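You operate a simulated robot arm through the tools that you are given. There is no shell and no other tool. Be economical: measure what you need, move in short steps, check, and stop when the job is done.

The job below is to be done with a simulated robot arm. You get a single attempt, and the scene is never put back.

Task
Share out the tins on the sideboard end. At the end: the tin labelled "mustard" from the sideboard end is on the clay saucer; the tin labelled "turmeric" from the sideboard end is in the teal bowl; the tin marked "chilli" from the sideboard end is in the white drawer; whatever was shut is shut again. Leave all else as you found it, and nothing knocked over (what rides in a drawer may roll over).

Only the result counts: the job must be done as asked and must still hold three seconds after the hand-in. Knocking over, shifting, dropping, spilling or breaking anything else fails it.

Robot
A 7-joint arm with a two-finger parallel gripper, fixed in place. Base frame: the origin is at the foot of the arm, x ahead of it, y to its left, z up; the work surface is at about z = 80. Units: cm, rad, N and s.
With the tool pointing down near the work surface it reaches from about 24 to 68 cm from the base axis. Its first joint turns from -1.152 to 1.152 rad. Payload 2.4 kg.
The TCP is the grasp point between the finger pads, 3 cm short of the fingertips. In the tool frame z runs along the fingers and y along their closing line. Largest opening 9.4 cm; finger width 2.8, thickness 1; the body of the gripper, 5 by 9.6 cm, starts 5.5 cm behind the TCP.
Orientation is that of the tool frame in the base frame, as [roll, pitch, yaw] about the fixed x, y, z axes, in that order (R = Rz(yaw) Ry(pitch) Rx(roll)). With the fingers straight down and closing along the base's y, the tool's x points along the base's -x, its y along +y and its z along -z.

Tools
- The arm moves only by the tool apply_moves. Its argument "plan" is text: rows parted by semicolons, each of 7 numbers parted by spaces: the gripper command, from -1 (fully open) to 1 (shut), values between in proportion, then the shift along the tool's x, y, z in cm, then the turn, a rotation vector about the tool's x, y, z in rad. In form: grip tx ty tz rx ry rz; .... A call has 1 to 10 rows; each row shifts and turns the commanded pose from where the row before left it, along the tool's axes as they then stand. A row lasts 0.2 s, in which the tool goes at most 5 cm and 0.15 rad; a call with a longer step from one row to the next is refused whole, and so is a gripper value outside its range. Where a pose cannot be reached the arm comes as near as it can. A force on the tool above 40 N (or 10 N above the force at the start of the call, whichever is more), or a blocked arm, ends the call early, and 0.2 s more pass. The fingers move at their own pace (about 15.3 cm/s each) and stop on an object; they squeeze with about 30 N. The grip force told is the motor's: it shows also when the fingers shut on nothing. Time passes only in rows, and 0.2 s behind the last, so rows that do not move let the fingers close. The reply holds the time, the measured pose of the TCP, the force on the tool along the base axes, the opening and the grip force, in the units named above and with some noise, and new pictures: "views" is both (left out), scene, wrist or none.
- Cameras (640 x 400 px; columns grow to the right, rows downward): "scene" is fixed at [2.63, 46.5, 144.11]; the picture's right is [-0.85, -0.53, 0.00], its down [-0.30, 0.49, -0.82] and it looks along [0.43, -0.69, -0.58] (base axes); focal length 372 px, centre (320, 200). "wrist" rides on the gripper at [-3.7, 0, -5.8] in the tool frame; the picture's right is [0.00, -1.00, 0.00], its down [0.97, 0.00, -0.24] and it looks along [0.24, 0.00, 0.97] (tool axes); focal length 218 px, centre (320, 200).
- probe_pixels(camera, pixels): there is no depth. For up to 12 entries [column, row, z] of the newest picture of that camera ("zoom" is the newest enlarged one), the place [x, y] in the base frame at which the ray of that pixel passes the height z, good to about 0.2 cm. The clock stands still meanwhile.
- inspect(camera, box): a new picture of the part [left, top, right, bottom] of that camera's present view, enlarged. The clock stands still meanwhile.
- job_done(): hands the job in; it is judged then, once.

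Go step by step. Measure first, check grasps and placings, and put right what went wrong. The budget is 80 turns and 120 pictures, counting those below and the enlarged ones. Unless the task says otherwise, let go and move clear before handing in, and close with one line.

The tools are called after "Request:" as a command line: name --argument value ..., lists and objects as JSON in quotes. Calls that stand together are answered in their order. apply_moves: Moves the arm, as the interface text tells. Its arguments: {"type":"object","properties":{"plan":{"type":"string"},"views":{"type":"string","enum":["both","scene","wrist","none"]}},"required":["plan"]} The other tools are called the same way: probe_pixels (camera, pixels) gives the place at which the rays of pixels pass given heights; inspect (camera, box) takes an enlarged picture of a part of a camera's view; job_done () hands the job in.

At the start:

```text
t: 0.0
position: [33.26, -21.64, 111.25]
tool_rot: [-3.141, 0.001, 3.142]
contact_force: [0.5, -0.2, 0.9]
finger_gap: 9.41
grip_force: 0.1
```

scene: 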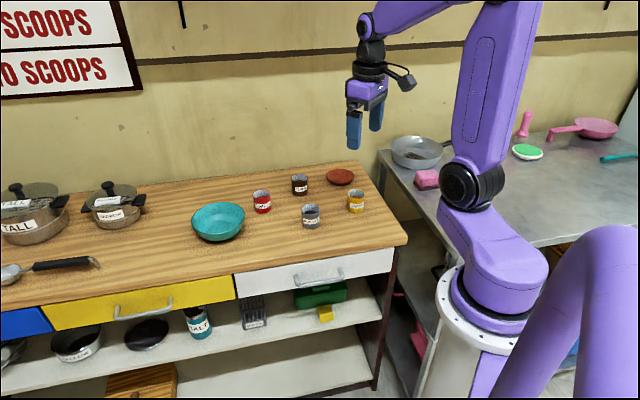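
wrist: 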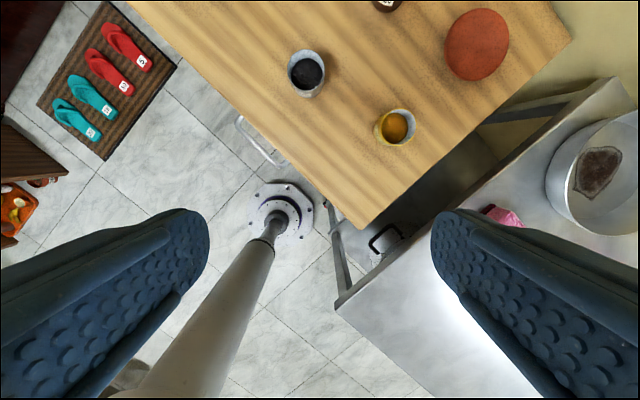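

The scene shows four tins near pixels (262,201), (299,185), (311,215), (356,201), with a teal bowl at (218,221) and a clay saucer at (340,177). I'll enlarge them to read the labels and probe their positions.

Request:
inspect --camera "scene" --box '[180, 150, 400, 290]'

Request:
probe_pixels --camera "scene" --pixels '[[262, 211, 80], [299, 193, 80], [311, 227, 80], [356, 211, 80], [340, 178, 81], [218, 235, 80], [408, 242, 80], [355, 162, 80], [237, 272, 80], [394, 247, 80], [318, 280, 75], [218, 205, 85]]'

```text
2.86 times, centred on (290, 220) of scene
```

zoom: 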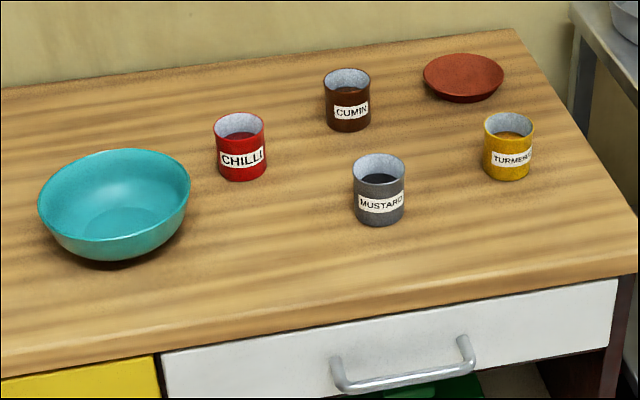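

```text
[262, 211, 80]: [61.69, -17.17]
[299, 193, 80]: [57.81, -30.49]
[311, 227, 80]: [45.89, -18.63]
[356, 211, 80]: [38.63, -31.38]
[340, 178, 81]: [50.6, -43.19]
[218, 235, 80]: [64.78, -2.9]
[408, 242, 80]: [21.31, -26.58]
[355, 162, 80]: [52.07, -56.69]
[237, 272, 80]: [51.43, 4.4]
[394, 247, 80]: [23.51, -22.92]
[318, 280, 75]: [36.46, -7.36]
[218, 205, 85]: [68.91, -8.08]
```

Labels are readable: chilli red, mustard grey, turmeric yellow, cumin brown. Next I'll probe rim centres and sizes in the zoom, plus the drawer handle around zoom (403,370).

Request:
probe_pixels --camera "zoom" --pixels '[[239, 126, 85.5], [379, 168, 85.5], [509, 125, 85.5], [347, 84, 85.5], [114, 194, 85.5], [38, 194, 85.5], [190, 194, 85.5], [463, 75, 82], [423, 75, 82], [504, 75, 82], [338, 385, 74], [466, 345, 74]]'

Request:
inspect --camera "scene" --box '[220, 230, 420, 355]'

```text
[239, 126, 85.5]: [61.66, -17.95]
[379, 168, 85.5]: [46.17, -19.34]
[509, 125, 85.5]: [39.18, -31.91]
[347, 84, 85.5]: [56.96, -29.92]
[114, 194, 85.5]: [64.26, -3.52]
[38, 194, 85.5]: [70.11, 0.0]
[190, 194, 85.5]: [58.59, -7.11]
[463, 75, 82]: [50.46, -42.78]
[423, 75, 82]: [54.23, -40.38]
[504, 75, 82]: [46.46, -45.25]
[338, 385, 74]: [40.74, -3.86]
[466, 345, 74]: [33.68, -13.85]
```

```text
3.20 times, centred on (320, 292) of scene
```

zoom: 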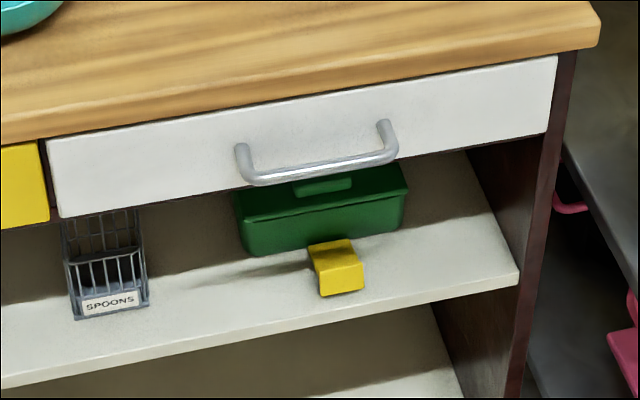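

Tins: chilli (61.7,-17.6), mustard (46,-19), turmeric (39,-31.6); bowl (64.3,-3.5), saucer (50.4,-42.8). I'll move over the drawer handle, turned 45° so the closing line lies along the drawer's pull direction, and look with the wrist camera.

Request:
apply_moves --plan "-1 -0.75 3.4 2.8 0 0 0; -1 -0.75 3.4 2.8 0 0 0; -1 -0.75 3.4 2.8 0 0 0; -1 -0.75 3.4 2.8 0 0 0; -1 0 0 0 0 0 -0.13; -1 0 0 0 0 0 -0.13; -1 0 0 0 0 0 -0.13; -1 0 0 0 0 0 -0.13; -1 0 0 0 0 0 -0.13; -1 0 0 0 0 0 -0.135"

```text
t: 2.2
position: [36.46, -8.01, 99.99]
tool_rot: [3.142, 0.001, -2.354]
contact_force: [0.3, -0.3, -0.6]
finger_gap: 9.41
grip_force: 0.1
```

scene: 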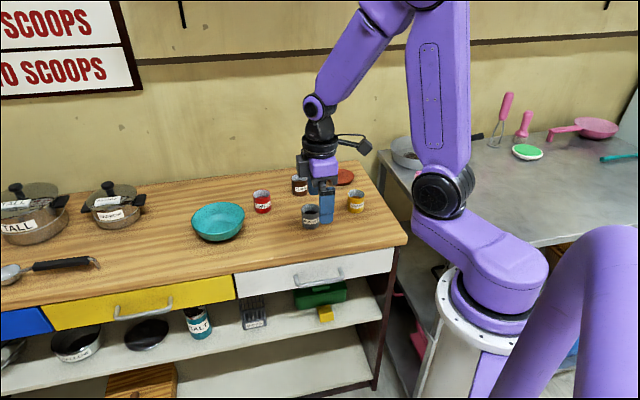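
wrist: 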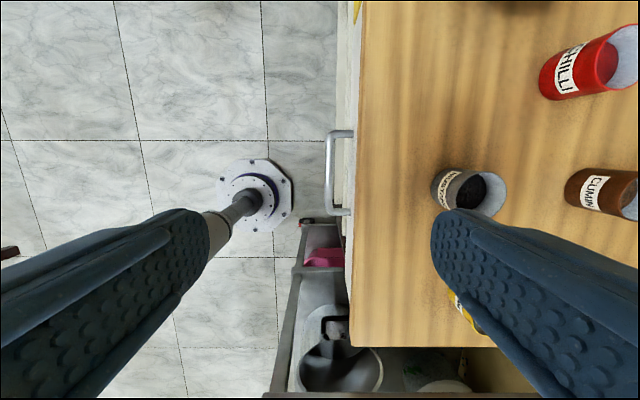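

The wrist picture is now square with the table: the handle bar is at column ~329, rows 133–213, and the table edge at column ~355. I'll triangulate its height using both views.

Request:
probe_pixels --camera "wrist" --pixels '[[329, 135, 71], [329, 135, 74], [329, 211, 71], [329, 211, 74], [357, 200, 80], [357, 50, 80], [350, 140, 74], [343, 210, 78], [350, 345, 80]]'

Request:
probe_pixels --camera "zoom" --pixels '[[252, 181, 71], [252, 181, 74], [390, 156, 71], [390, 156, 74], [320, 170, 71], [320, 170, 74], [380, 122, 74], [238, 146, 74], [555, 60, 78], [545, 135, 70], [48, 140, 78], [60, 217, 70]]'

```text
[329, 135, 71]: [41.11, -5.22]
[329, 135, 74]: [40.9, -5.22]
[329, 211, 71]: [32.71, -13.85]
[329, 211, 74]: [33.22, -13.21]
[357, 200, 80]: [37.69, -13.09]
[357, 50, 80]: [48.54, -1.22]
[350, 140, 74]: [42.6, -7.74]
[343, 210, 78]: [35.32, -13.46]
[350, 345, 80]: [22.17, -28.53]
```

```text
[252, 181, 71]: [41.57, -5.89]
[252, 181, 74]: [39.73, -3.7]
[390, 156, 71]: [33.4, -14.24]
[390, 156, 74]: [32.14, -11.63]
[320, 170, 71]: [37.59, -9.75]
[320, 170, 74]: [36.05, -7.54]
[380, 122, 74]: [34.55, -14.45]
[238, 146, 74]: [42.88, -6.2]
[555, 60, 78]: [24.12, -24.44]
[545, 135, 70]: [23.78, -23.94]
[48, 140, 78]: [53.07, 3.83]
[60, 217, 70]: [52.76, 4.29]
```

The bar works out at z≈72, about 2.8 cm in front of the drawer face, with ends near (41,-5.2) and (32.9,-13.6). I'll go to a pre-grasp in front of the edge, tilted 25°, with the fingers part open.

Request:
apply_moves --plan "-1 -0.1 1.1 3.95 0 0 0; -1 -0.1 1.1 3.95 0 0 0; 0.5 -0.1 1.1 3.95 0 0 0; 0.5 -0.1 1.1 3.95 0 0 0; 0.5 0 0 0 0.147 0 0; 0.5 0 0 0 0.147 0 0; 0.5 0 0 0 0.146 0 0; 0.5 0 0 0 0 0 0"

```text
t: 4.0
position: [33.48, -4.71, 84.08]
tool_rot: [-2.701, -0.001, -2.356]
contact_force: [-0.6, -0.6, 0.2]
finger_gap: 2.37
grip_force: 0.0
```

scene: 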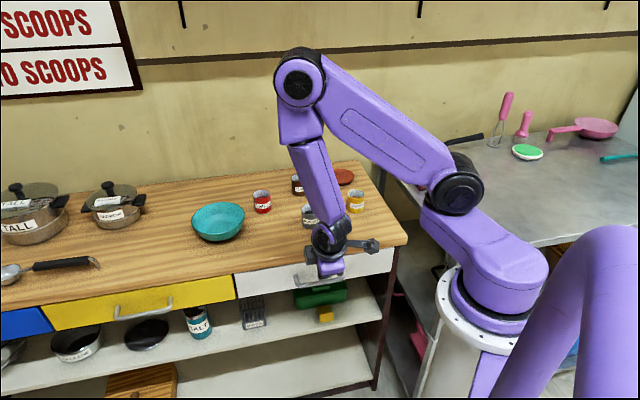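
wrist: 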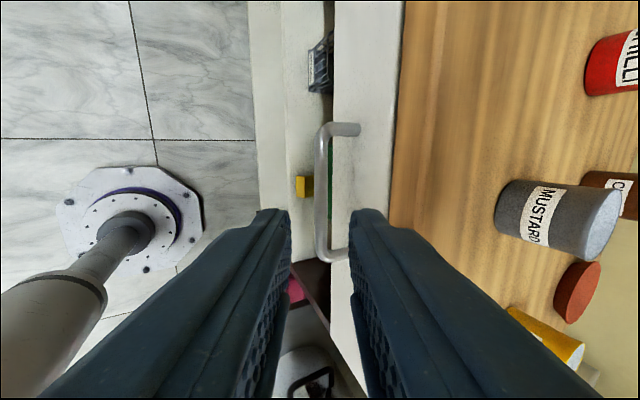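

The bar (column ~321) lies centred between the finger tips (288/352), and the handle's middle row matches the tool axis. I'll advance 12 cm along the tool axis and close.

Request:
apply_moves --plan "0.5 0 0 3 0 0 0; 0.5 0 0 3 0 0 0; 0.5 0 0 2.5 0 0 0; 0.5 0 0 2 0 0 0; 0.5 0 0 1.5 0 0 0; 0.5 0 0 0 0 0 0; 1 0 0 0 0 0 0; 1 0 0 0 0 0 0"

```text
t: 5.8
position: [37.19, -8.21, 73.25]
tool_rot: [-2.702, 0.0, -2.357]
contact_force: [0.2, -3.6, -1.6]
finger_gap: 1.18
grip_force: 44.6
```

scene: 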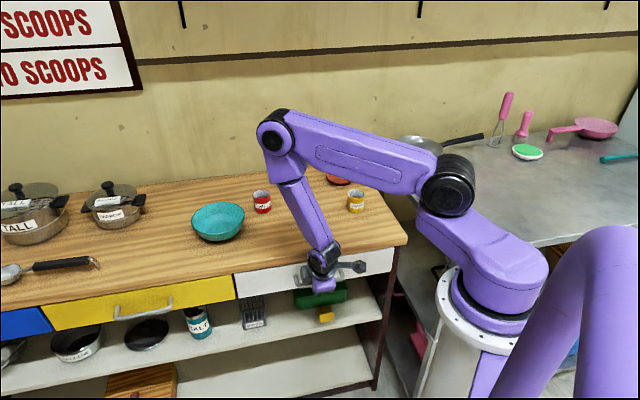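
wrist: 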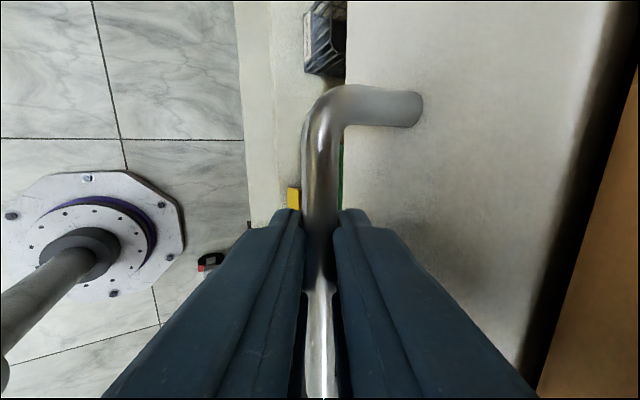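

The bar is gripped (gap 1.18). I'll pull straight out along the drawer normal in small steps.

Request:
apply_moves --plan "1 0 0.905 -0.426 0 0 0; 1 0 0.905 -0.426 0 0 0; 1 0 1.357 -0.639 0 0 0; 1 0 1.357 -0.639 0 0 0; 1 0 1.357 -0.639 0 0 0; 1 0 0 0 0 0 0"

```text
t: 7.2
position: [32.47, -3.57, 73.33]
tool_rot: [-2.702, 0.001, -2.357]
contact_force: [4.1, 4.0, -8.4]
finger_gap: 1.15
grip_force: 45.1
```

scene: 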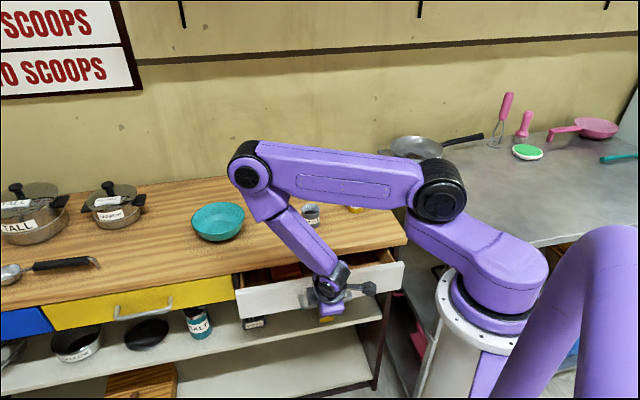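
wrist: 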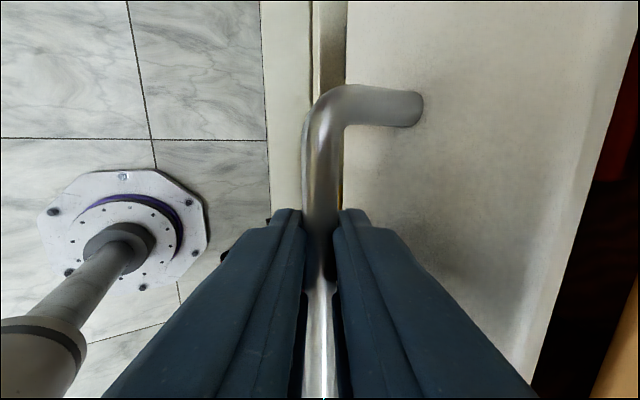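

The drawer followed and is out by ~6.6 cm; something red is inside. I'll pull about 5 cm more.

Request:
apply_moves --plan "1 0 0.905 -0.426 0 0 0; 1 0 0.905 -0.426 0 0 0; 1 0 0.905 -0.426 0 0 0; 1 0 0.905 -0.426 0 0 0; 1 0 0.905 -0.426 0 0 0; 1 0 0 0 0 0 0"

```text
t: 8.6
position: [29.05, -0.05, 73.27]
tool_rot: [-2.701, 0.001, -2.354]
contact_force: [7.1, 5.2, -10.8]
finger_gap: 1.17
grip_force: 44.8
```

scene: 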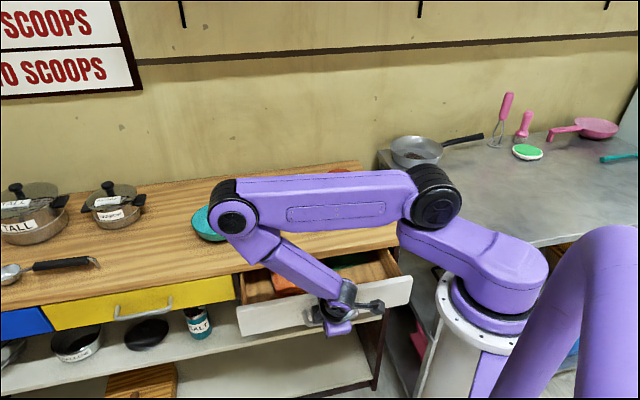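
wrist: 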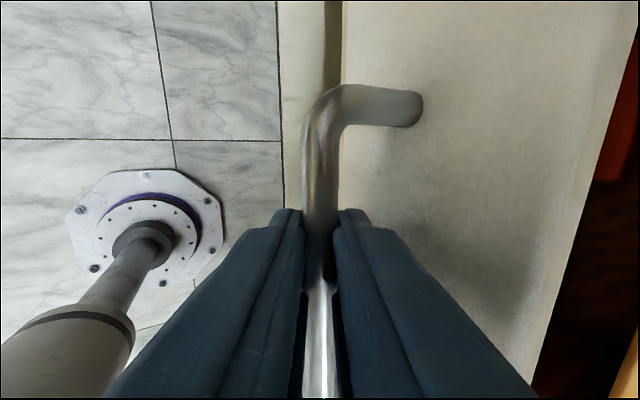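

The drawer is open 11.5 cm. I'll release slightly, back out along the tool axis, rise and straighten to look inside.

Request:
apply_moves --plan "0.5 0 0 0 0 0 0; 0.5 0 0 0 0 0 0; 0.5 0 0 -2.5 0 0 0; 0.5 0 0 -3 0 0 0; 0.5 0 -1.7 -3.62 0 0 0; 0.5 0 -1.7 -3.62 0 0 0; 0.5 0 -1.7 -3.62 0 0 0; 0.5 0 -1.7 -3.62 -0.147 0 0; 0.5 0 0 0 -0.147 0 0; 0.5 0 0 0 -0.146 0 0"

```text
t: 10.8
position: [27.37, 1.56, 94.35]
tool_rot: [-3.044, 0.003, -2.357]
contact_force: [-0.5, -0.5, 0.0]
finger_gap: 2.34
grip_force: 0.0
out of reach, approached as far as the arm can: row 10
```

scene: 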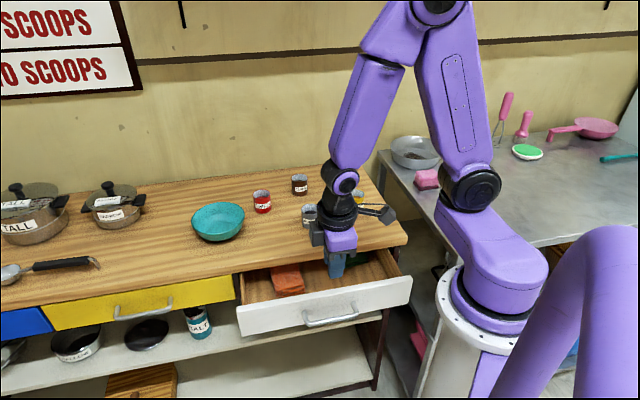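
wrist: 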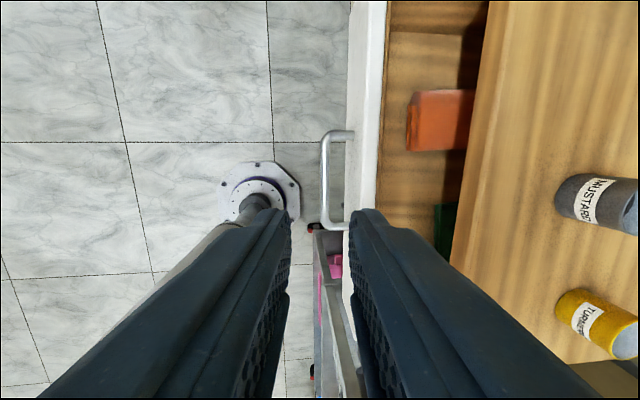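

The drawer holds an orange box and something green, with free floor around them. The drawer can stay open for now; I'll move above the mustard tin with the fingers open.

Request:
apply_moves --plan "0.5 0 0 -1 0 0 0; -0.4 0.2 -4.6 -1 0 0 0; -0.4 0.2 -4.6 0 0 0 0; -0.4 0.2 -4.6 0 0 0 0; -0.4 0.2 -4.6 0 0 0 0; -0.4 0.2 -4.6 0 0 0 0; -0.4 0.2 -4.6 0 0 0 0; -0.4 0 0 0 0 0 0"

```text
t: 12.6
position: [27.32, 1.55, 95.72]
tool_rot: [-3.041, 0.0, -2.357]
contact_force: [-0.1, -0.6, -0.4]
finger_gap: 6.57
grip_force: 0.0
out of reach, approached as far as the arm can: row 2, 3, 4, 5, 6, 7
```

scene: 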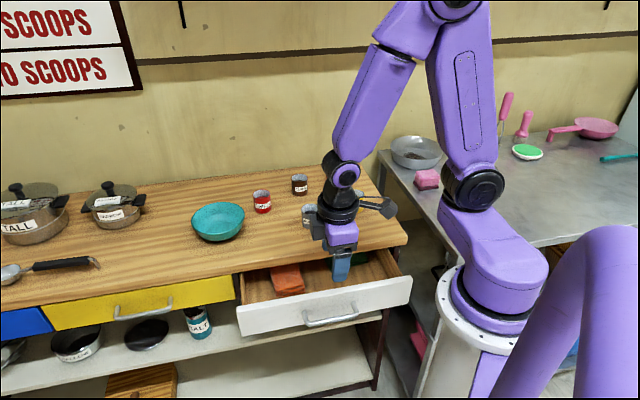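
wrist: 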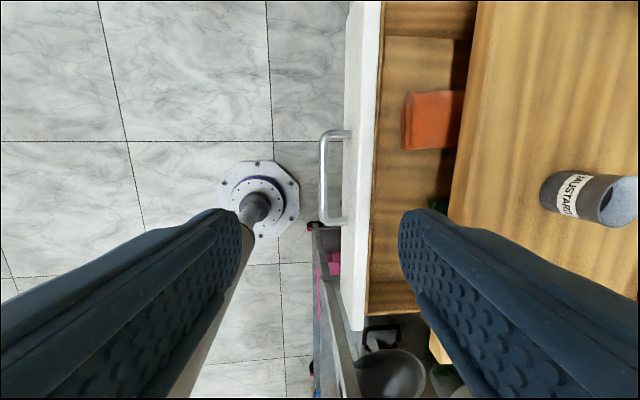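

The arm didn't follow sideways (it seems caught at a local limit with residual tilt 0.1). I'll try a small test move outward while keeping that tilt.

Request:
apply_moves --plan "-0.4 0 0 0 0.1 0 0; -0.4 0 -1.5 0 0 0 0; -0.4 0 -1.5 0 0 0 0; -0.4 0 -1.5 0 0 0 0" --views "none"

```text
t: 13.6
position: [30.59, -1.83, 96.32]
tool_rot: [-2.944, 0.001, -2.356]
contact_force: [-0.2, 0.1, -0.2]
finger_gap: 6.57
grip_force: 0.0
```

That works; the tilt was the limit. I'll continue toward the mustard tin and untilt once farther out.

Request:
apply_moves --plan "-0.4 0.2 -4.5 0.9 0 0 0; -0.4 0.2 -4.5 0.9 0 0 0; -0.4 0.2 -4.5 0.9 0 0 0; -0.4 0.2 -4.5 0.9 -0.1 0 0; -0.4 0.2 -4 0.4 -0.097 0 0; -0.4 0 0 0 0 0 0"

```text
t: 15.0
position: [32.33, -13.11, 89.0]
tool_rot: [-3.11, -0.001, -2.354]
contact_force: [-0.5, 0.0, 0.4]
finger_gap: 6.56
grip_force: 0.0
out of reach, approached as far as the arm can: row 1, 2, 3, 4, 5
```

scene: 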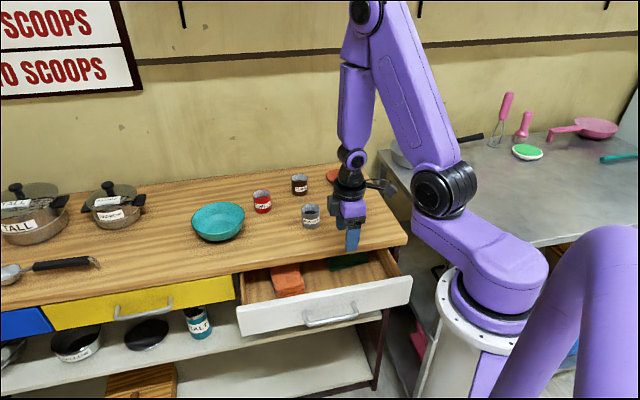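
wrist: 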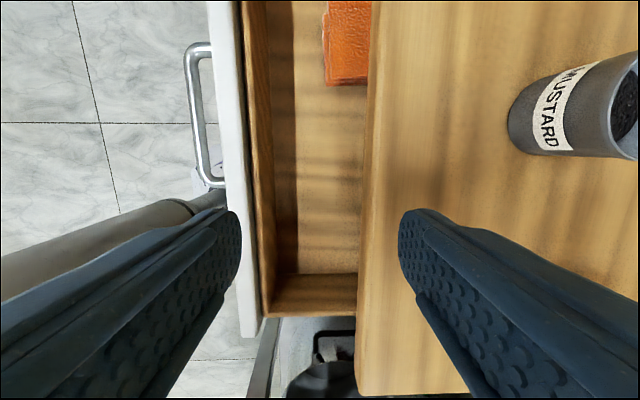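

The base pan has swung, and the relative tool yaw has probably hit a wrist-joint limit. I'll rise and turn the tool back toward its original yaw.

Request:
apply_moves --plan "-0.4 0 0 -1.5 0 0 0.14; -0.4 0 0 -1.5 0 0 0.14; -0.4 0 0 -1.5 0 0 0.14; -0.4 0 0 -1.5 0 0 0.14; -0.4 0 0 0 0 0 0.14; -0.4 0 0 0 0 0 0.085" --views "none"

```text
t: 16.4
position: [31.26, -12.6, 88.19]
tool_rot: [-3.138, 0.0, 3.14]
contact_force: [0.1, -0.2, 0.1]
finger_gap: 6.57
grip_force: 0.0
out of reach, approached as far as the arm can: row 1, 2, 3, 4
```

Yaw is back to π. Now I'll test raising and moving outward.

Request:
apply_moves --plan "-0.4 0 0 -2 0 0 0; -0.4 0 0 -2 0 0 0; -0.4 -2 0 -2 0 0 0; -0.4 -2 0 -2 0 0 0" --views "none"

```text
t: 17.4
position: [33.98, -11.23, 91.43]
tool_rot: [-3.093, 0.013, 3.138]
contact_force: [-0.4, -0.3, 0.2]
finger_gap: 6.57
grip_force: 0.0
out of reach, approached as far as the arm can: row 1, 2, 3, 4
```

Still constrained. I'll try moving radially outward at constant height, to relax the folded elbow.

Request:
apply_moves --plan "-0.4 -2 -0.7 0 0 0 0; -0.4 -2 -0.7 0 0 0 0; -0.4 -2 -0.7 0 0 0 0"

```text
t: 18.2
position: [38.83, -12.56, 89.84]
tool_rot: [-3.073, 0.017, 3.138]
contact_force: [0.9, -0.2, 0.4]
finger_gap: 6.58
grip_force: 0.0
out of reach, approached as far as the arm can: row 2, 3
```

scene: 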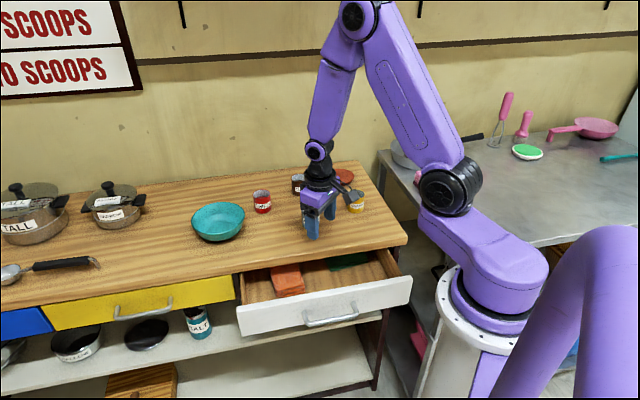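
wrist: 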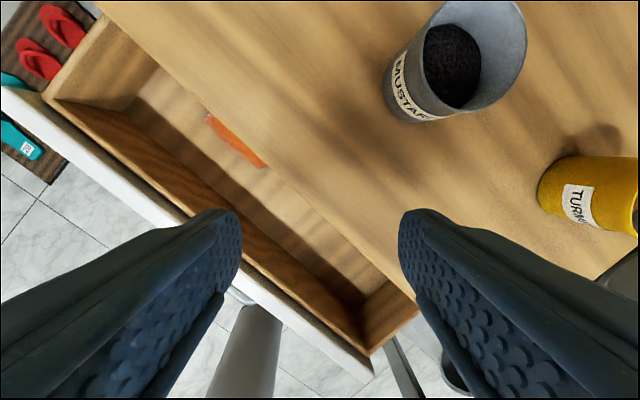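

Now I'll test rising alone, then with a further +yaw turn.

Request:
apply_moves --plan "-0.4 0 0 -2 0 0 0.1; -0.4 0 0 -2 0 0 0.1; -0.4 0 0 -2 0 0 0.1; -0.4 0 0 -2 0 0 0.1" --views "none"

```text
t: 19.2
position: [34.63, -12.28, 92.08]
tool_rot: [-3.072, 0.039, 2.746]
contact_force: [0.6, 0.1, 0.2]
finger_gap: 6.59
grip_force: 0.0
out of reach, approached as far as the arm can: row 1, 2, 3, 4
```

Rows keep sliding along an arc where only an outward tilt relieves the limit, so the wrist seems folded past straight (flipped). I'll unflip it by tilting outward and rising, then swinging the tilt sideways and inward.

Request:
apply_moves --plan "-0.4 0 0 0 0 -0.14 0; -0.4 0 0 -1 0 -0.14 0; -0.4 0 0 -2 0 0 0; -0.4 0 0 -2 0 0 0; -0.4 0 0 0 0.14 0 0; -0.4 0 0 0 0.14 0 0; -0.4 0 0 0 0.14 0 0; -0.4 0 0 0 0 0.14 0; -0.4 0 0 0 0 0.14 0; -0.4 0 0 0 0 0.14 0" --views "scene"

```text
t: 21.4
position: [33.65, -11.29, 96.78]
tool_rot: [-2.704, -0.072, 2.567]
contact_force: [-0.5, -0.8, 0.7]
finger_gap: 6.6
grip_force: 0.1
out of reach, approached as far as the arm can: row 4
```

scene: 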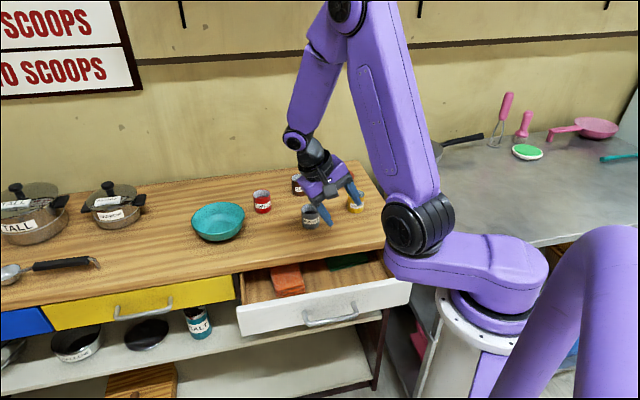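

The sideways swing succeeded without limits. I'll continue inward and then take out the sideways tilt.

Request:
apply_moves --plan "-0.4 0 0 0 0 0.14 0; -0.4 0 0 0 0 0.14 0; -0.4 0 0 0 -0.14 0 0; -0.4 0 0 0 -0.14 0 0; -0.4 0 0 0 -0.14 0 0; -0.4 0 0 -2 0 0 0; -0.4 0 0 -2 0 0 0" --views "scene"

```text
t: 23.0
position: [33.7, -12.15, 99.4]
tool_rot: [-2.847, -0.324, 2.445]
contact_force: [0.5, 0.4, 0.7]
finger_gap: 6.57
grip_force: 0.1
out of reach, approached as far as the arm can: row 4, 5, 7
```

scene: 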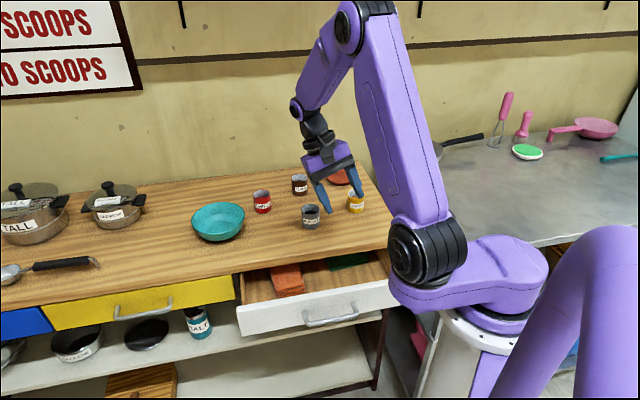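

The tool now leans inward (~0.42 rad), a pose the flipped wrist could not reach. I'll bring it back upright and see if it stays free.

Request:
apply_moves --plan "-0.4 0 0 0 -0.092 -0.106 0; -0.4 0 0 0 -0.092 -0.106 0; -0.4 0 0 0 -0.092 -0.106 0; -0.4 0 0 0 0 0 0; -0.4 0 0 -2 0 0 0; -0.4 0 0 -2 0 0 0" --views "scene"

```text
t: 24.4
position: [27.81, -15.4, 95.31]
tool_rot: [-3.028, -0.068, 2.494]
contact_force: [-0.4, -1.0, 0.2]
finger_gap: 6.56
grip_force: 0.1
out of reach, approached as far as the arm can: row 1, 2, 3, 5, 6
```

scene: 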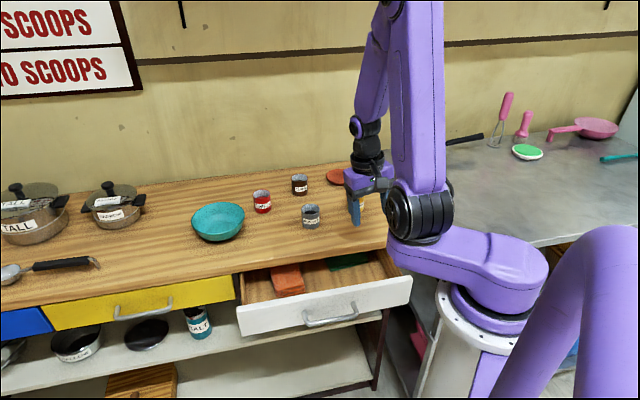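

The rise is still blocked, and the shoulder's position suggests the base joint has drifted to about +20° while the tool sits at −29°. I'll swing the tool left (+y) to bring the arm back into one plane.

Request:
apply_moves --plan "-0.4 1 3 0 0 0 0; -0.4 1 3 0 0 0 0; -0.4 1 3 0 0 0 0; -0.4 1 3 0 0 0 0; -0.4 1 3 0 0 0 0" --views "scene"

```text
t: 25.6
position: [27.98, -2.2, 91.39]
tool_rot: [-3.061, -0.072, 2.49]
contact_force: [-0.1, -0.2, -0.3]
finger_gap: 6.57
grip_force: 0.0
out of reach, approached as far as the arm can: row 1, 2, 4, 5
```

scene: 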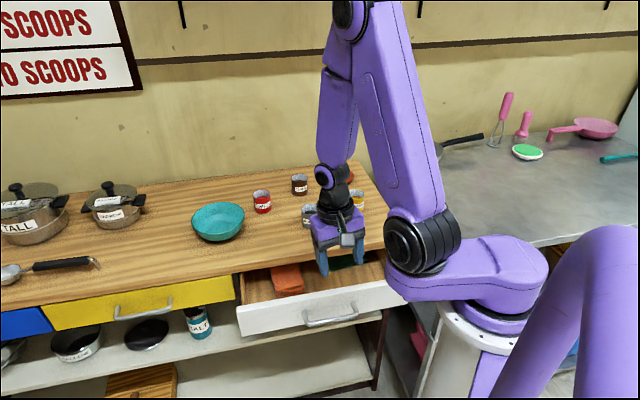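

I need to understand the arm's pose; I'll enlarge the arm in the scene view.

Request:
inspect --camera "scene" --box '[260, 0, 580, 320]'

```text
1.25 times, centred on (420, 160) of scene
```

zoom: 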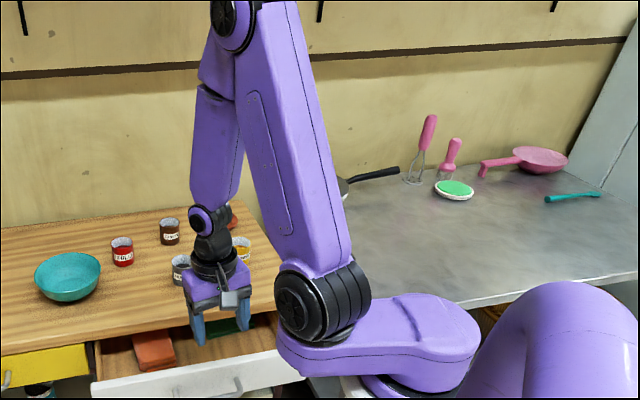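

The elbow looks very tightly folded, so the fold limit is probably active with the shoulder so near the wrist. I'll move straight away from the shoulder, outward over the drawer, at constant height.

Request:
apply_moves --plan "-0.4 -1.5 0.2 0 0 0 0; -0.4 -1.5 0.2 0 0 0 0; -0.4 -1.5 0.2 0 0 0 0; -0.4 -1.5 0.2 0 0 0 0; -0.4 0 0 0 0 0 0" --views "scene"

```text
t: 26.8
position: [30.71, -4.8, 90.09]
tool_rot: [-3.065, -0.076, 2.49]
contact_force: [-0.2, 0.2, -0.2]
finger_gap: 6.57
grip_force: 0.0
out of reach, approached as far as the arm can: row 1, 3, 4
```

scene: 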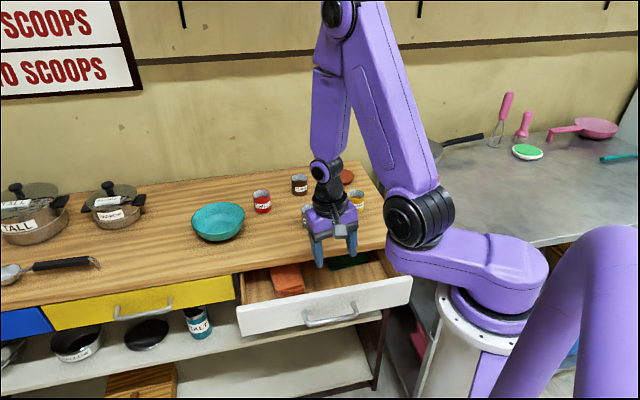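

Every blocked move follows an arc with the forearm direction fixed, so the wrist-pitch joint is at its limit on the wrong side. The first sideways swing likely went the wrong way round; I'll repeat it to the other side.

Request:
apply_moves --plan "-0.4 0 0 0 0 -0.14 0; -0.4 0 0 -1 0 -0.14 0; -0.4 0 0 -1 -0.14 0 0; -0.4 0 0 -1 -0.14 0 0; -0.4 0 0 0 -0.14 0 0; -0.4 0 0 0 0 0.14 0; -0.4 0 0 0 0 0.14 0; -0.4 0 0 0 0 0.14 0; -0.4 0 0 0 0 0.14 0" --views "scene"

```text
t: 28.8
position: [30.27, -4.4, 93.1]
tool_rot: [2.784, -0.326, 2.703]
contact_force: [0.0, -0.2, -0.5]
finger_gap: 6.58
grip_force: 0.0
```

scene: 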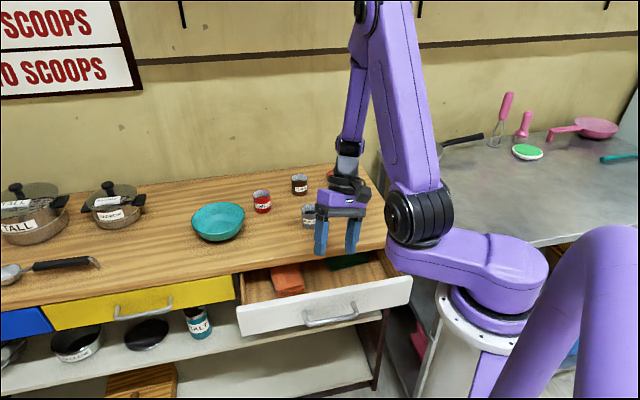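

No limits this time, and the wrist link has visibly rotated. I'll continue inward and then remove the sideways tilt.

Request:
apply_moves --plan "-0.4 0 0 0 0 0.14 0; -0.4 0 0 0 0 0.14 0; -0.4 0 0 0 0.14 0 0; -0.4 0 0 0 0.14 0 0; -0.4 0 0 0 0.14 0 0; -0.4 0 0 -2 0 0 0; -0.4 0 0 -2 0 0 0" --views "scene"

```text
t: 30.4
position: [32.33, -5.31, 96.68]
tool_rot: [-3.13, -0.585, 2.818]
contact_force: [-0.2, 0.5, 0.0]
finger_gap: 6.56
grip_force: 0.0
```

scene: 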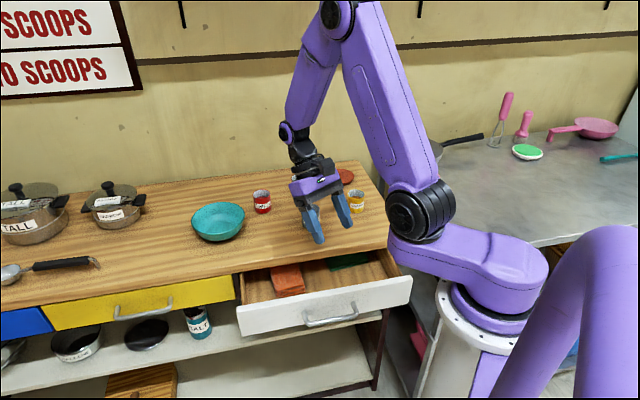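

Fully free now, leaning inward 0.585 rad. I'll bring it upright and rise.

Request:
apply_moves --plan "-0.4 0 0 -1 0 -0.146 0; -0.4 0 0 -1 0 -0.146 0; -0.4 0 0 -1 0 -0.146 0; -0.4 0 0 -1 0 -0.146 0; -0.4 -1.5 0 -1.5 0 0 0; -0.4 -1.5 0 -1.5 0 0 0" --views "scene"

```text
t: 31.8
position: [36.54, -6.5, 103.11]
tool_rot: [-3.135, -0.001, 2.822]
contact_force: [-0.3, 0.0, -0.4]
finger_gap: 6.57
grip_force: 0.1
```

scene: 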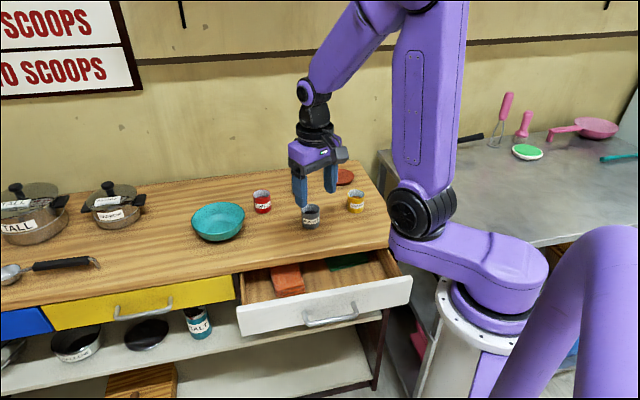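

Recovered: upright, free and at (36.5,-6.5,103). Now I'll go above the mustard tin with the fingers open.

Request:
apply_moves --plan "-1 -2.6 -1.77 1.2 0 0 0; -1 -2.6 -1.77 1.2 0 0 0; -1 -2.6 -1.77 1.2 0 0 0; -1 -2.6 -1.77 1.2 0 0 0; -1 -2.6 -1.77 1.2 0 0 0; -1 0 0 0 0 0 0"

```text
t: 33.2
position: [46.1, -19.43, 97.09]
tool_rot: [-3.134, -0.001, 2.823]
contact_force: [-0.2, -0.4, 0.3]
finger_gap: 9.41
grip_force: 0.1
```

scene: 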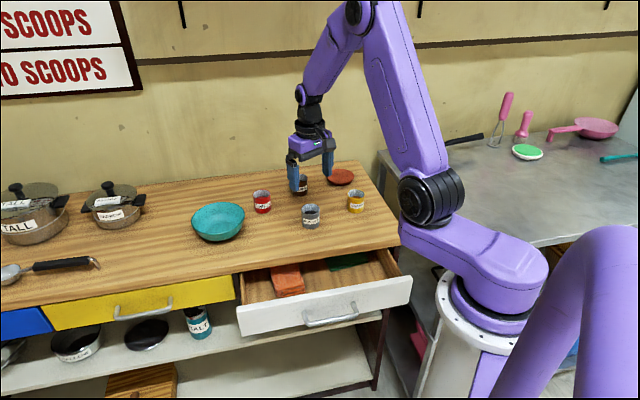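
wrist: 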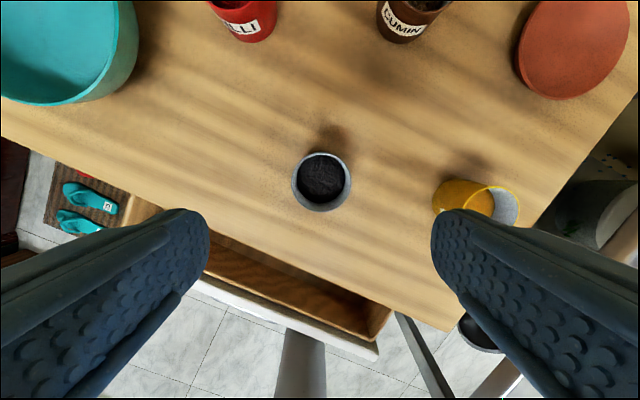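

The mustard rim centre shows at about (322,182). I'll probe it together with the saucer and neighbours.

Request:
probe_pixels --camera "wrist" --pixels '[[322, 182, 85.5], [293, 182, 85.5], [351, 182, 85.5], [574, 47, 81.8], [490, 205, 85.5], [577, 50, 82]]'

```text
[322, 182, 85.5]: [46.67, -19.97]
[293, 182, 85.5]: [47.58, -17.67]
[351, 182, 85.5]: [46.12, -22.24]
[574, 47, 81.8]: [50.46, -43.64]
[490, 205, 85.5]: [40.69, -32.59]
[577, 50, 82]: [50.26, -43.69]
```

Tin centre is ≈(46.65,-19.9) with the top at ≈85. I'll correct and descend to TCP z≈84.8, so the fingertips stay 2 cm above the tin's base for the saucer.

Request:
apply_moves --plan "-1 -0.68 -0.3 0 0 0 0; -1 0 0 4 0 0 0; -1 0 0 4 0 0 0; -1 0 0 3 0 0 0; -1 0 0 1.3 0 0 0; -1 0 0 0 0 0 0; 1 0 0 0 0 0 0; 1 0 0 0 0 0 0; 1 0 0 0 0 0 0"

```text
t: 35.2
position: [46.49, -19.61, 84.86]
tool_rot: [-3.136, 0.0, 2.824]
contact_force: [-0.4, 0.0, 0.5]
finger_gap: 4.88
grip_force: 30.1
```

scene: 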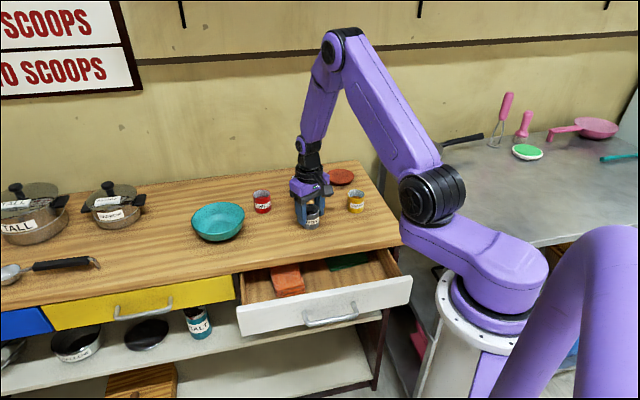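
wrist: 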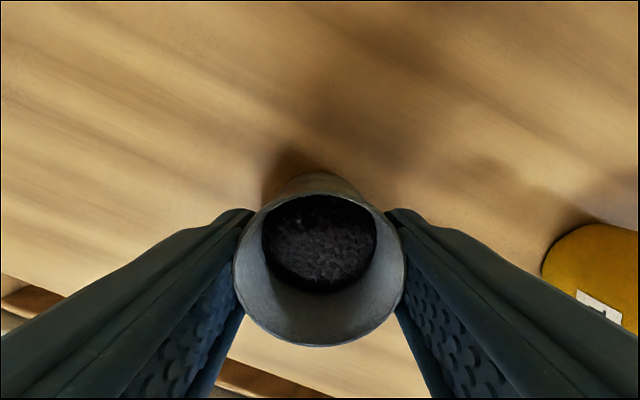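

Mustard is held (gap 4.88). I'll lift 8 cm and carry it above the saucer.

Request:
apply_moves --plan "1 0 0 -4 0 0 0; 1 0 0 -4 0 0 0; 1 -1.78 -3.53 0 0 0 0; 1 -1.78 -3.53 0 0 0 0; 1 -1.78 -3.53 0 0 0 0; 1 -1.78 -3.53 0 0 0 0; 1 -1.78 -3.53 0 0 0 0; 1 -1.78 -3.53 0 0 0 0; 1 0 0 0 0 0 0"

```text
t: 37.2
position: [50.45, -42.92, 92.97]
tool_rot: [-3.135, -0.002, 2.826]
contact_force: [-0.2, 0.6, -0.5]
finger_gap: 4.92
grip_force: 30.2
```

scene: 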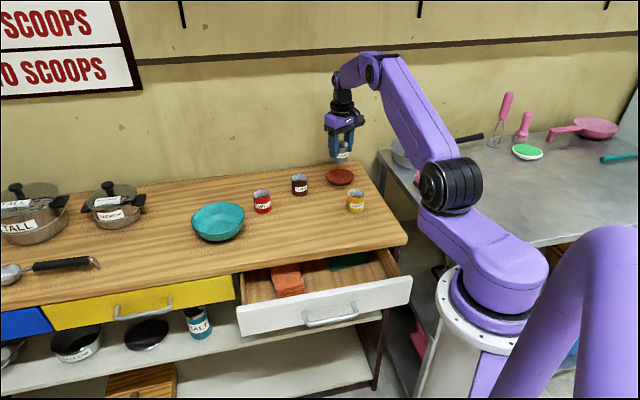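
wrist: 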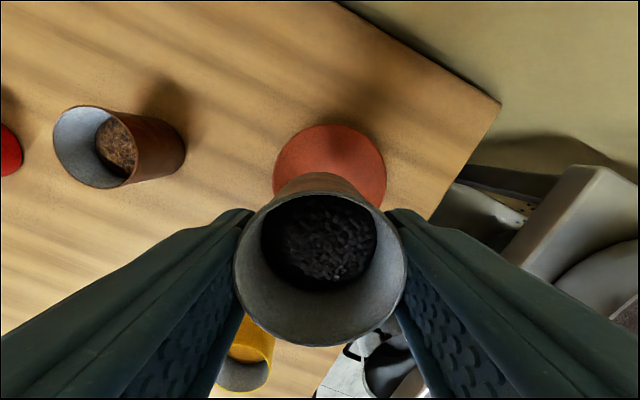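

The saucer shows at columns 273–386, top row 125, so its centre is near (330,180). I'll probe that.

Request:
probe_pixels --camera "wrist" --pixels '[[330, 180, 82], [273, 180, 82], [386, 180, 82], [329, 125, 82], [320, 262, 93]]'

Request:
inspect --camera "scene" --box '[290, 130, 390, 195]'

```text
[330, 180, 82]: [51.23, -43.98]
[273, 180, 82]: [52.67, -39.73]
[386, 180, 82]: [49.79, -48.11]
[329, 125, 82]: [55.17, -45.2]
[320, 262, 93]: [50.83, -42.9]
```

```text
6.15 times, centred on (340, 162) of scene
```

zoom: 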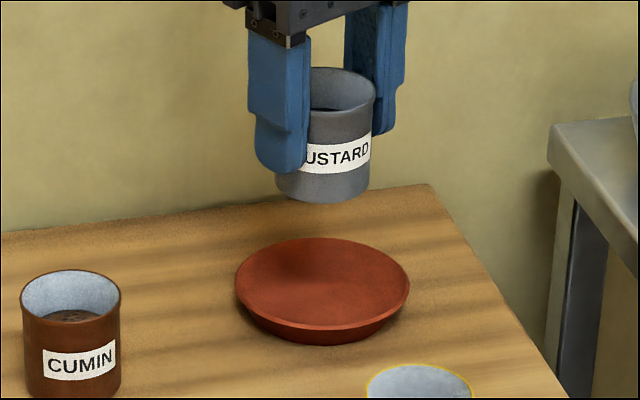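

Request:
probe_pixels --camera "zoom" --pixels '[[322, 283, 81.5], [322, 283, 82], [235, 285, 81.5], [410, 285, 81.5]]'

```text
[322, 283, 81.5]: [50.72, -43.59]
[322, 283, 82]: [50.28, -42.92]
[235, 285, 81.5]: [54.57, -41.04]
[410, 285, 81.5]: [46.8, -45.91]
```

Saucer centre ≈(50.9,-43.7), and the tin sits at ≈(50.85,-42.95). I'll shift −0.7 in y and lower until nearly touching.

Request:
apply_moves --plan "1 -0.27 -0.65 0 0 0 0; 1 0 0 2.5 0 0 0; 1 0 0 2.5 0 0 0; 1 0 0 1.3 0 0 0; 1 0 0 0.3 0 0 0; 1 0 0 0 0 0 0" --views "none"

Request:
inspect --camera "scene" --box '[290, 130, 390, 195]'

```text
t: 38.6
position: [50.4, -43.79, 86.46]
tool_rot: [-3.133, 0.0, 2.822]
contact_force: [0.5, 0.3, -0.1]
finger_gap: 4.89
grip_force: 29.8
```

```text
6.15 times, centred on (340, 162) of scene
```

zoom: 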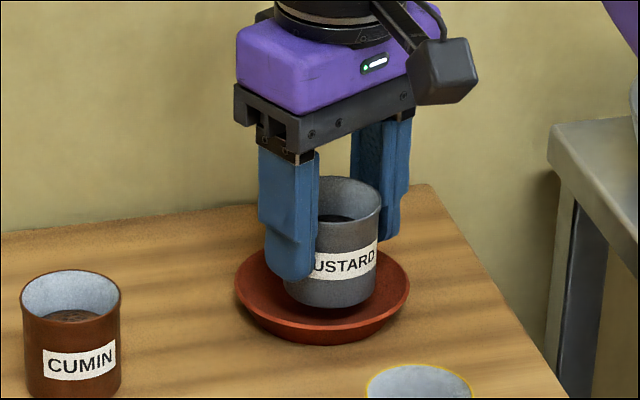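

The tin is hovering slightly right of the saucer's centre. I'll nudge 0.45 cm left and lower in small steps until contact.

Request:
apply_moves --plan "1 -0.3 0.37 0 0 0 0; 1 0 0 0.2 0 0 0; 1 0 0 0.2 0 0 0; 1 0 0 0.2 0 0 0; 1 0 0 0 0 0 0" --views "none"

```text
t: 39.8
position: [50.69, -43.48, 85.75]
tool_rot: [-3.136, -0.001, 2.824]
contact_force: [0.4, -0.1, 0.4]
finger_gap: 4.91
grip_force: 29.9
```

Request:
apply_moves --plan "1 0 0 0.12 0 0 0; 1 0 0 0.12 0 0 0; 1 0 0 0 0 0 0" --views "none"

Request:
inspect --camera "scene" --box '[290, 130, 390, 195]'

```text
t: 40.6
position: [50.63, -43.63, 85.36]
tool_rot: [-3.135, -0.002, 2.824]
contact_force: [-1.1, 0.1, -0.6]
finger_gap: 4.88
grip_force: 30.1
```

```text
6.15 times, centred on (340, 162) of scene
```

zoom: 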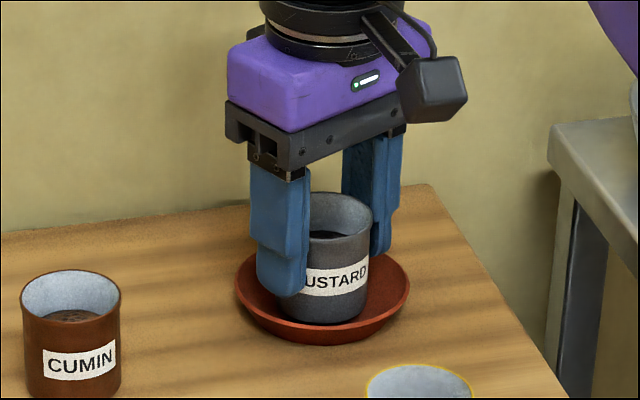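

Request:
apply_moves --plan "1 0 0 0.12 0 0 0; 1 0 0 0.1 0 0 0; 1 0 0 0 0 0 0" --views "none"

```text
t: 41.4
position: [50.69, -43.46, 85.41]
tool_rot: [-3.134, -0.002, 2.824]
contact_force: [-0.6, 0.5, 2.5]
finger_gap: 4.91
grip_force: 30.5
```

Contact is felt (2.5 N upward). I'll open partially and rise.

Request:
apply_moves --plan "-0.4 0 0 0 0 0 0; -0.4 0 0 0 0 0 0; -0.4 0 0 -2 0 0 0; -0.4 0 0 -4 0 0 0; -0.4 0 0 -4 0 0 0"

```text
t: 42.6
position: [50.57, -43.56, 95.47]
tool_rot: [-3.134, -0.002, 2.824]
contact_force: [0.8, 0.3, 1.5]
finger_gap: 6.6
grip_force: 0.0
```

scene: 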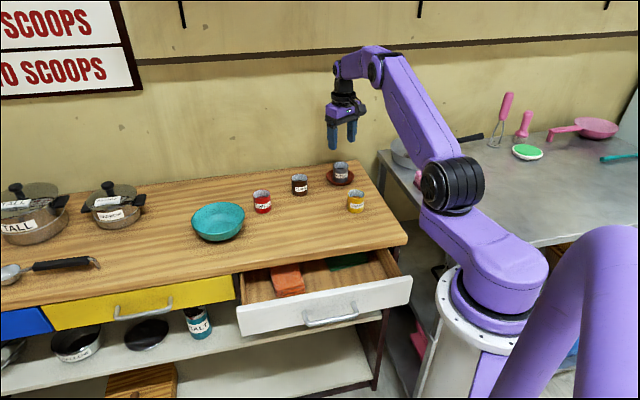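
wrist: 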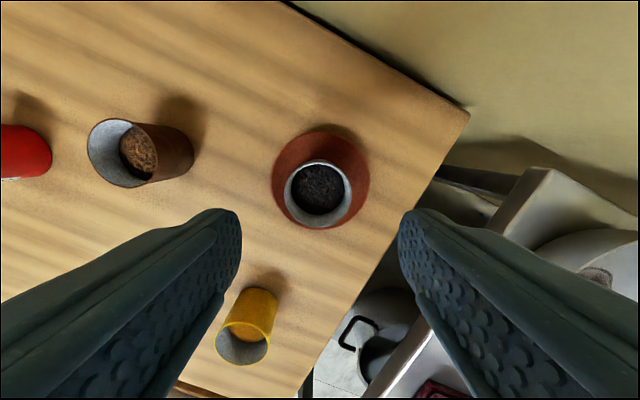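

Mustard stands on the saucer. Next I'll go above turmeric at ≈(39.7,-32.4).

Request:
apply_moves --plan "-0.4 2.77 1.42 -0.5 0 0 0; -0.4 2.77 1.42 0 0 0 0; -1 2.77 1.42 0 0 0 0; -1 2.77 1.42 0 0 0 0; -1 2.77 1.42 0 0 0 0; -1 0 0 0 0 0 0" --views "wrist"

```text
t: 44.0
position: [40.02, -32.45, 95.67]
tool_rot: [-3.135, -0.002, 2.823]
contact_force: [0.4, -0.1, -0.7]
finger_gap: 9.4
grip_force: 0.1
```

wrist: 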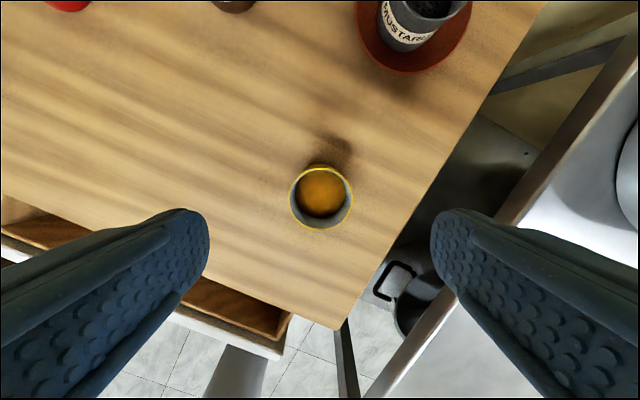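

The rim centre (321,198) is practically under the TCP. I'll descend to z≈84.8 and grip.

Request:
apply_moves --plan "-1 0.2 0 3.5 0 0 0; -1 0 0 3.5 0 0 0; -1 0 0 2.5 0 0 0; -1 0 0 1.35 0 0 0; -1 0 0 0 0 0 0; 1 0 0 0 0 0 0; 1 0 0 0 0 0 0; 1 0 0 0 0 0 0; 1 0 0 -4 0 0 0; 1 0 0 -4 0 0 0" --views "wrist"

```text
t: 46.2
position: [39.54, -32.0, 93.02]
tool_rot: [-3.134, -0.002, 2.824]
contact_force: [-0.1, 0.1, 0.5]
finger_gap: 4.9
grip_force: 29.7
```

wrist: 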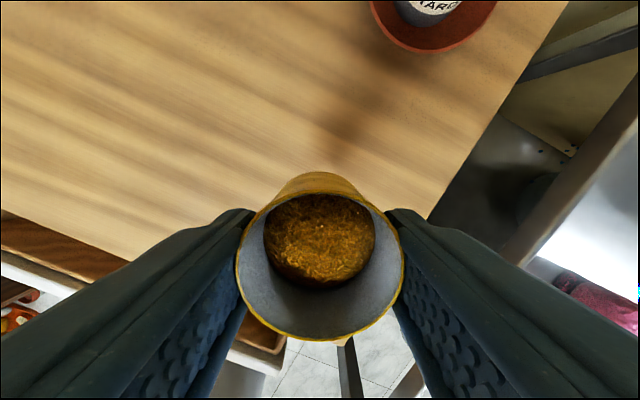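

Turmeric is held (gap 4.9). I'll carry it high toward the bowl.

Request:
apply_moves --plan "1 -1.79 4.15 -0.5 0 0 0; 1 -1.79 4.15 -0.5 0 0 0; 1 -1.79 4.15 -0.5 0 0 0; 1 -1.79 4.15 -0.5 0 0 0; 1 -1.79 4.15 -0.5 0 0 0; 1 -1.79 4.15 -0.5 0 0 0; 1 -1.79 4.15 0 0 0 0; 1 -1.79 4.15 0 0 0 0; 1 0 0 0 0 0 0"

```text
t: 48.2
position: [63.77, -5.34, 95.76]
tool_rot: [-3.133, 0.0, 2.823]
contact_force: [0.3, 0.0, -0.7]
finger_gap: 4.89
grip_force: 30.5
```

scene: 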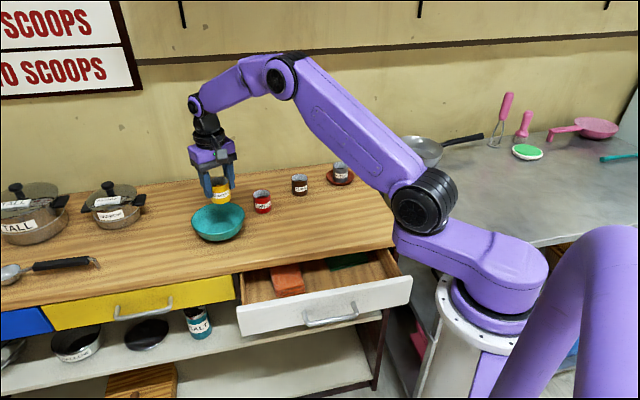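
wrist: 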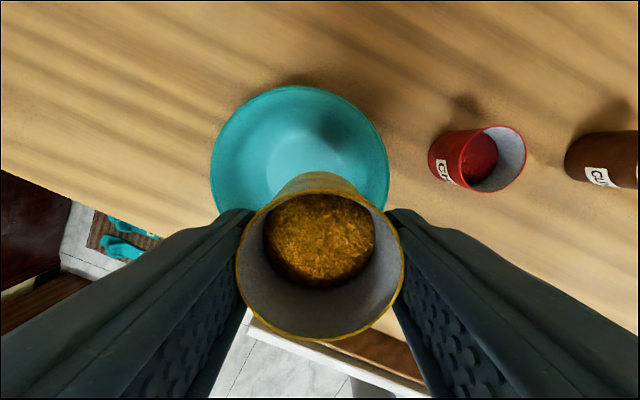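

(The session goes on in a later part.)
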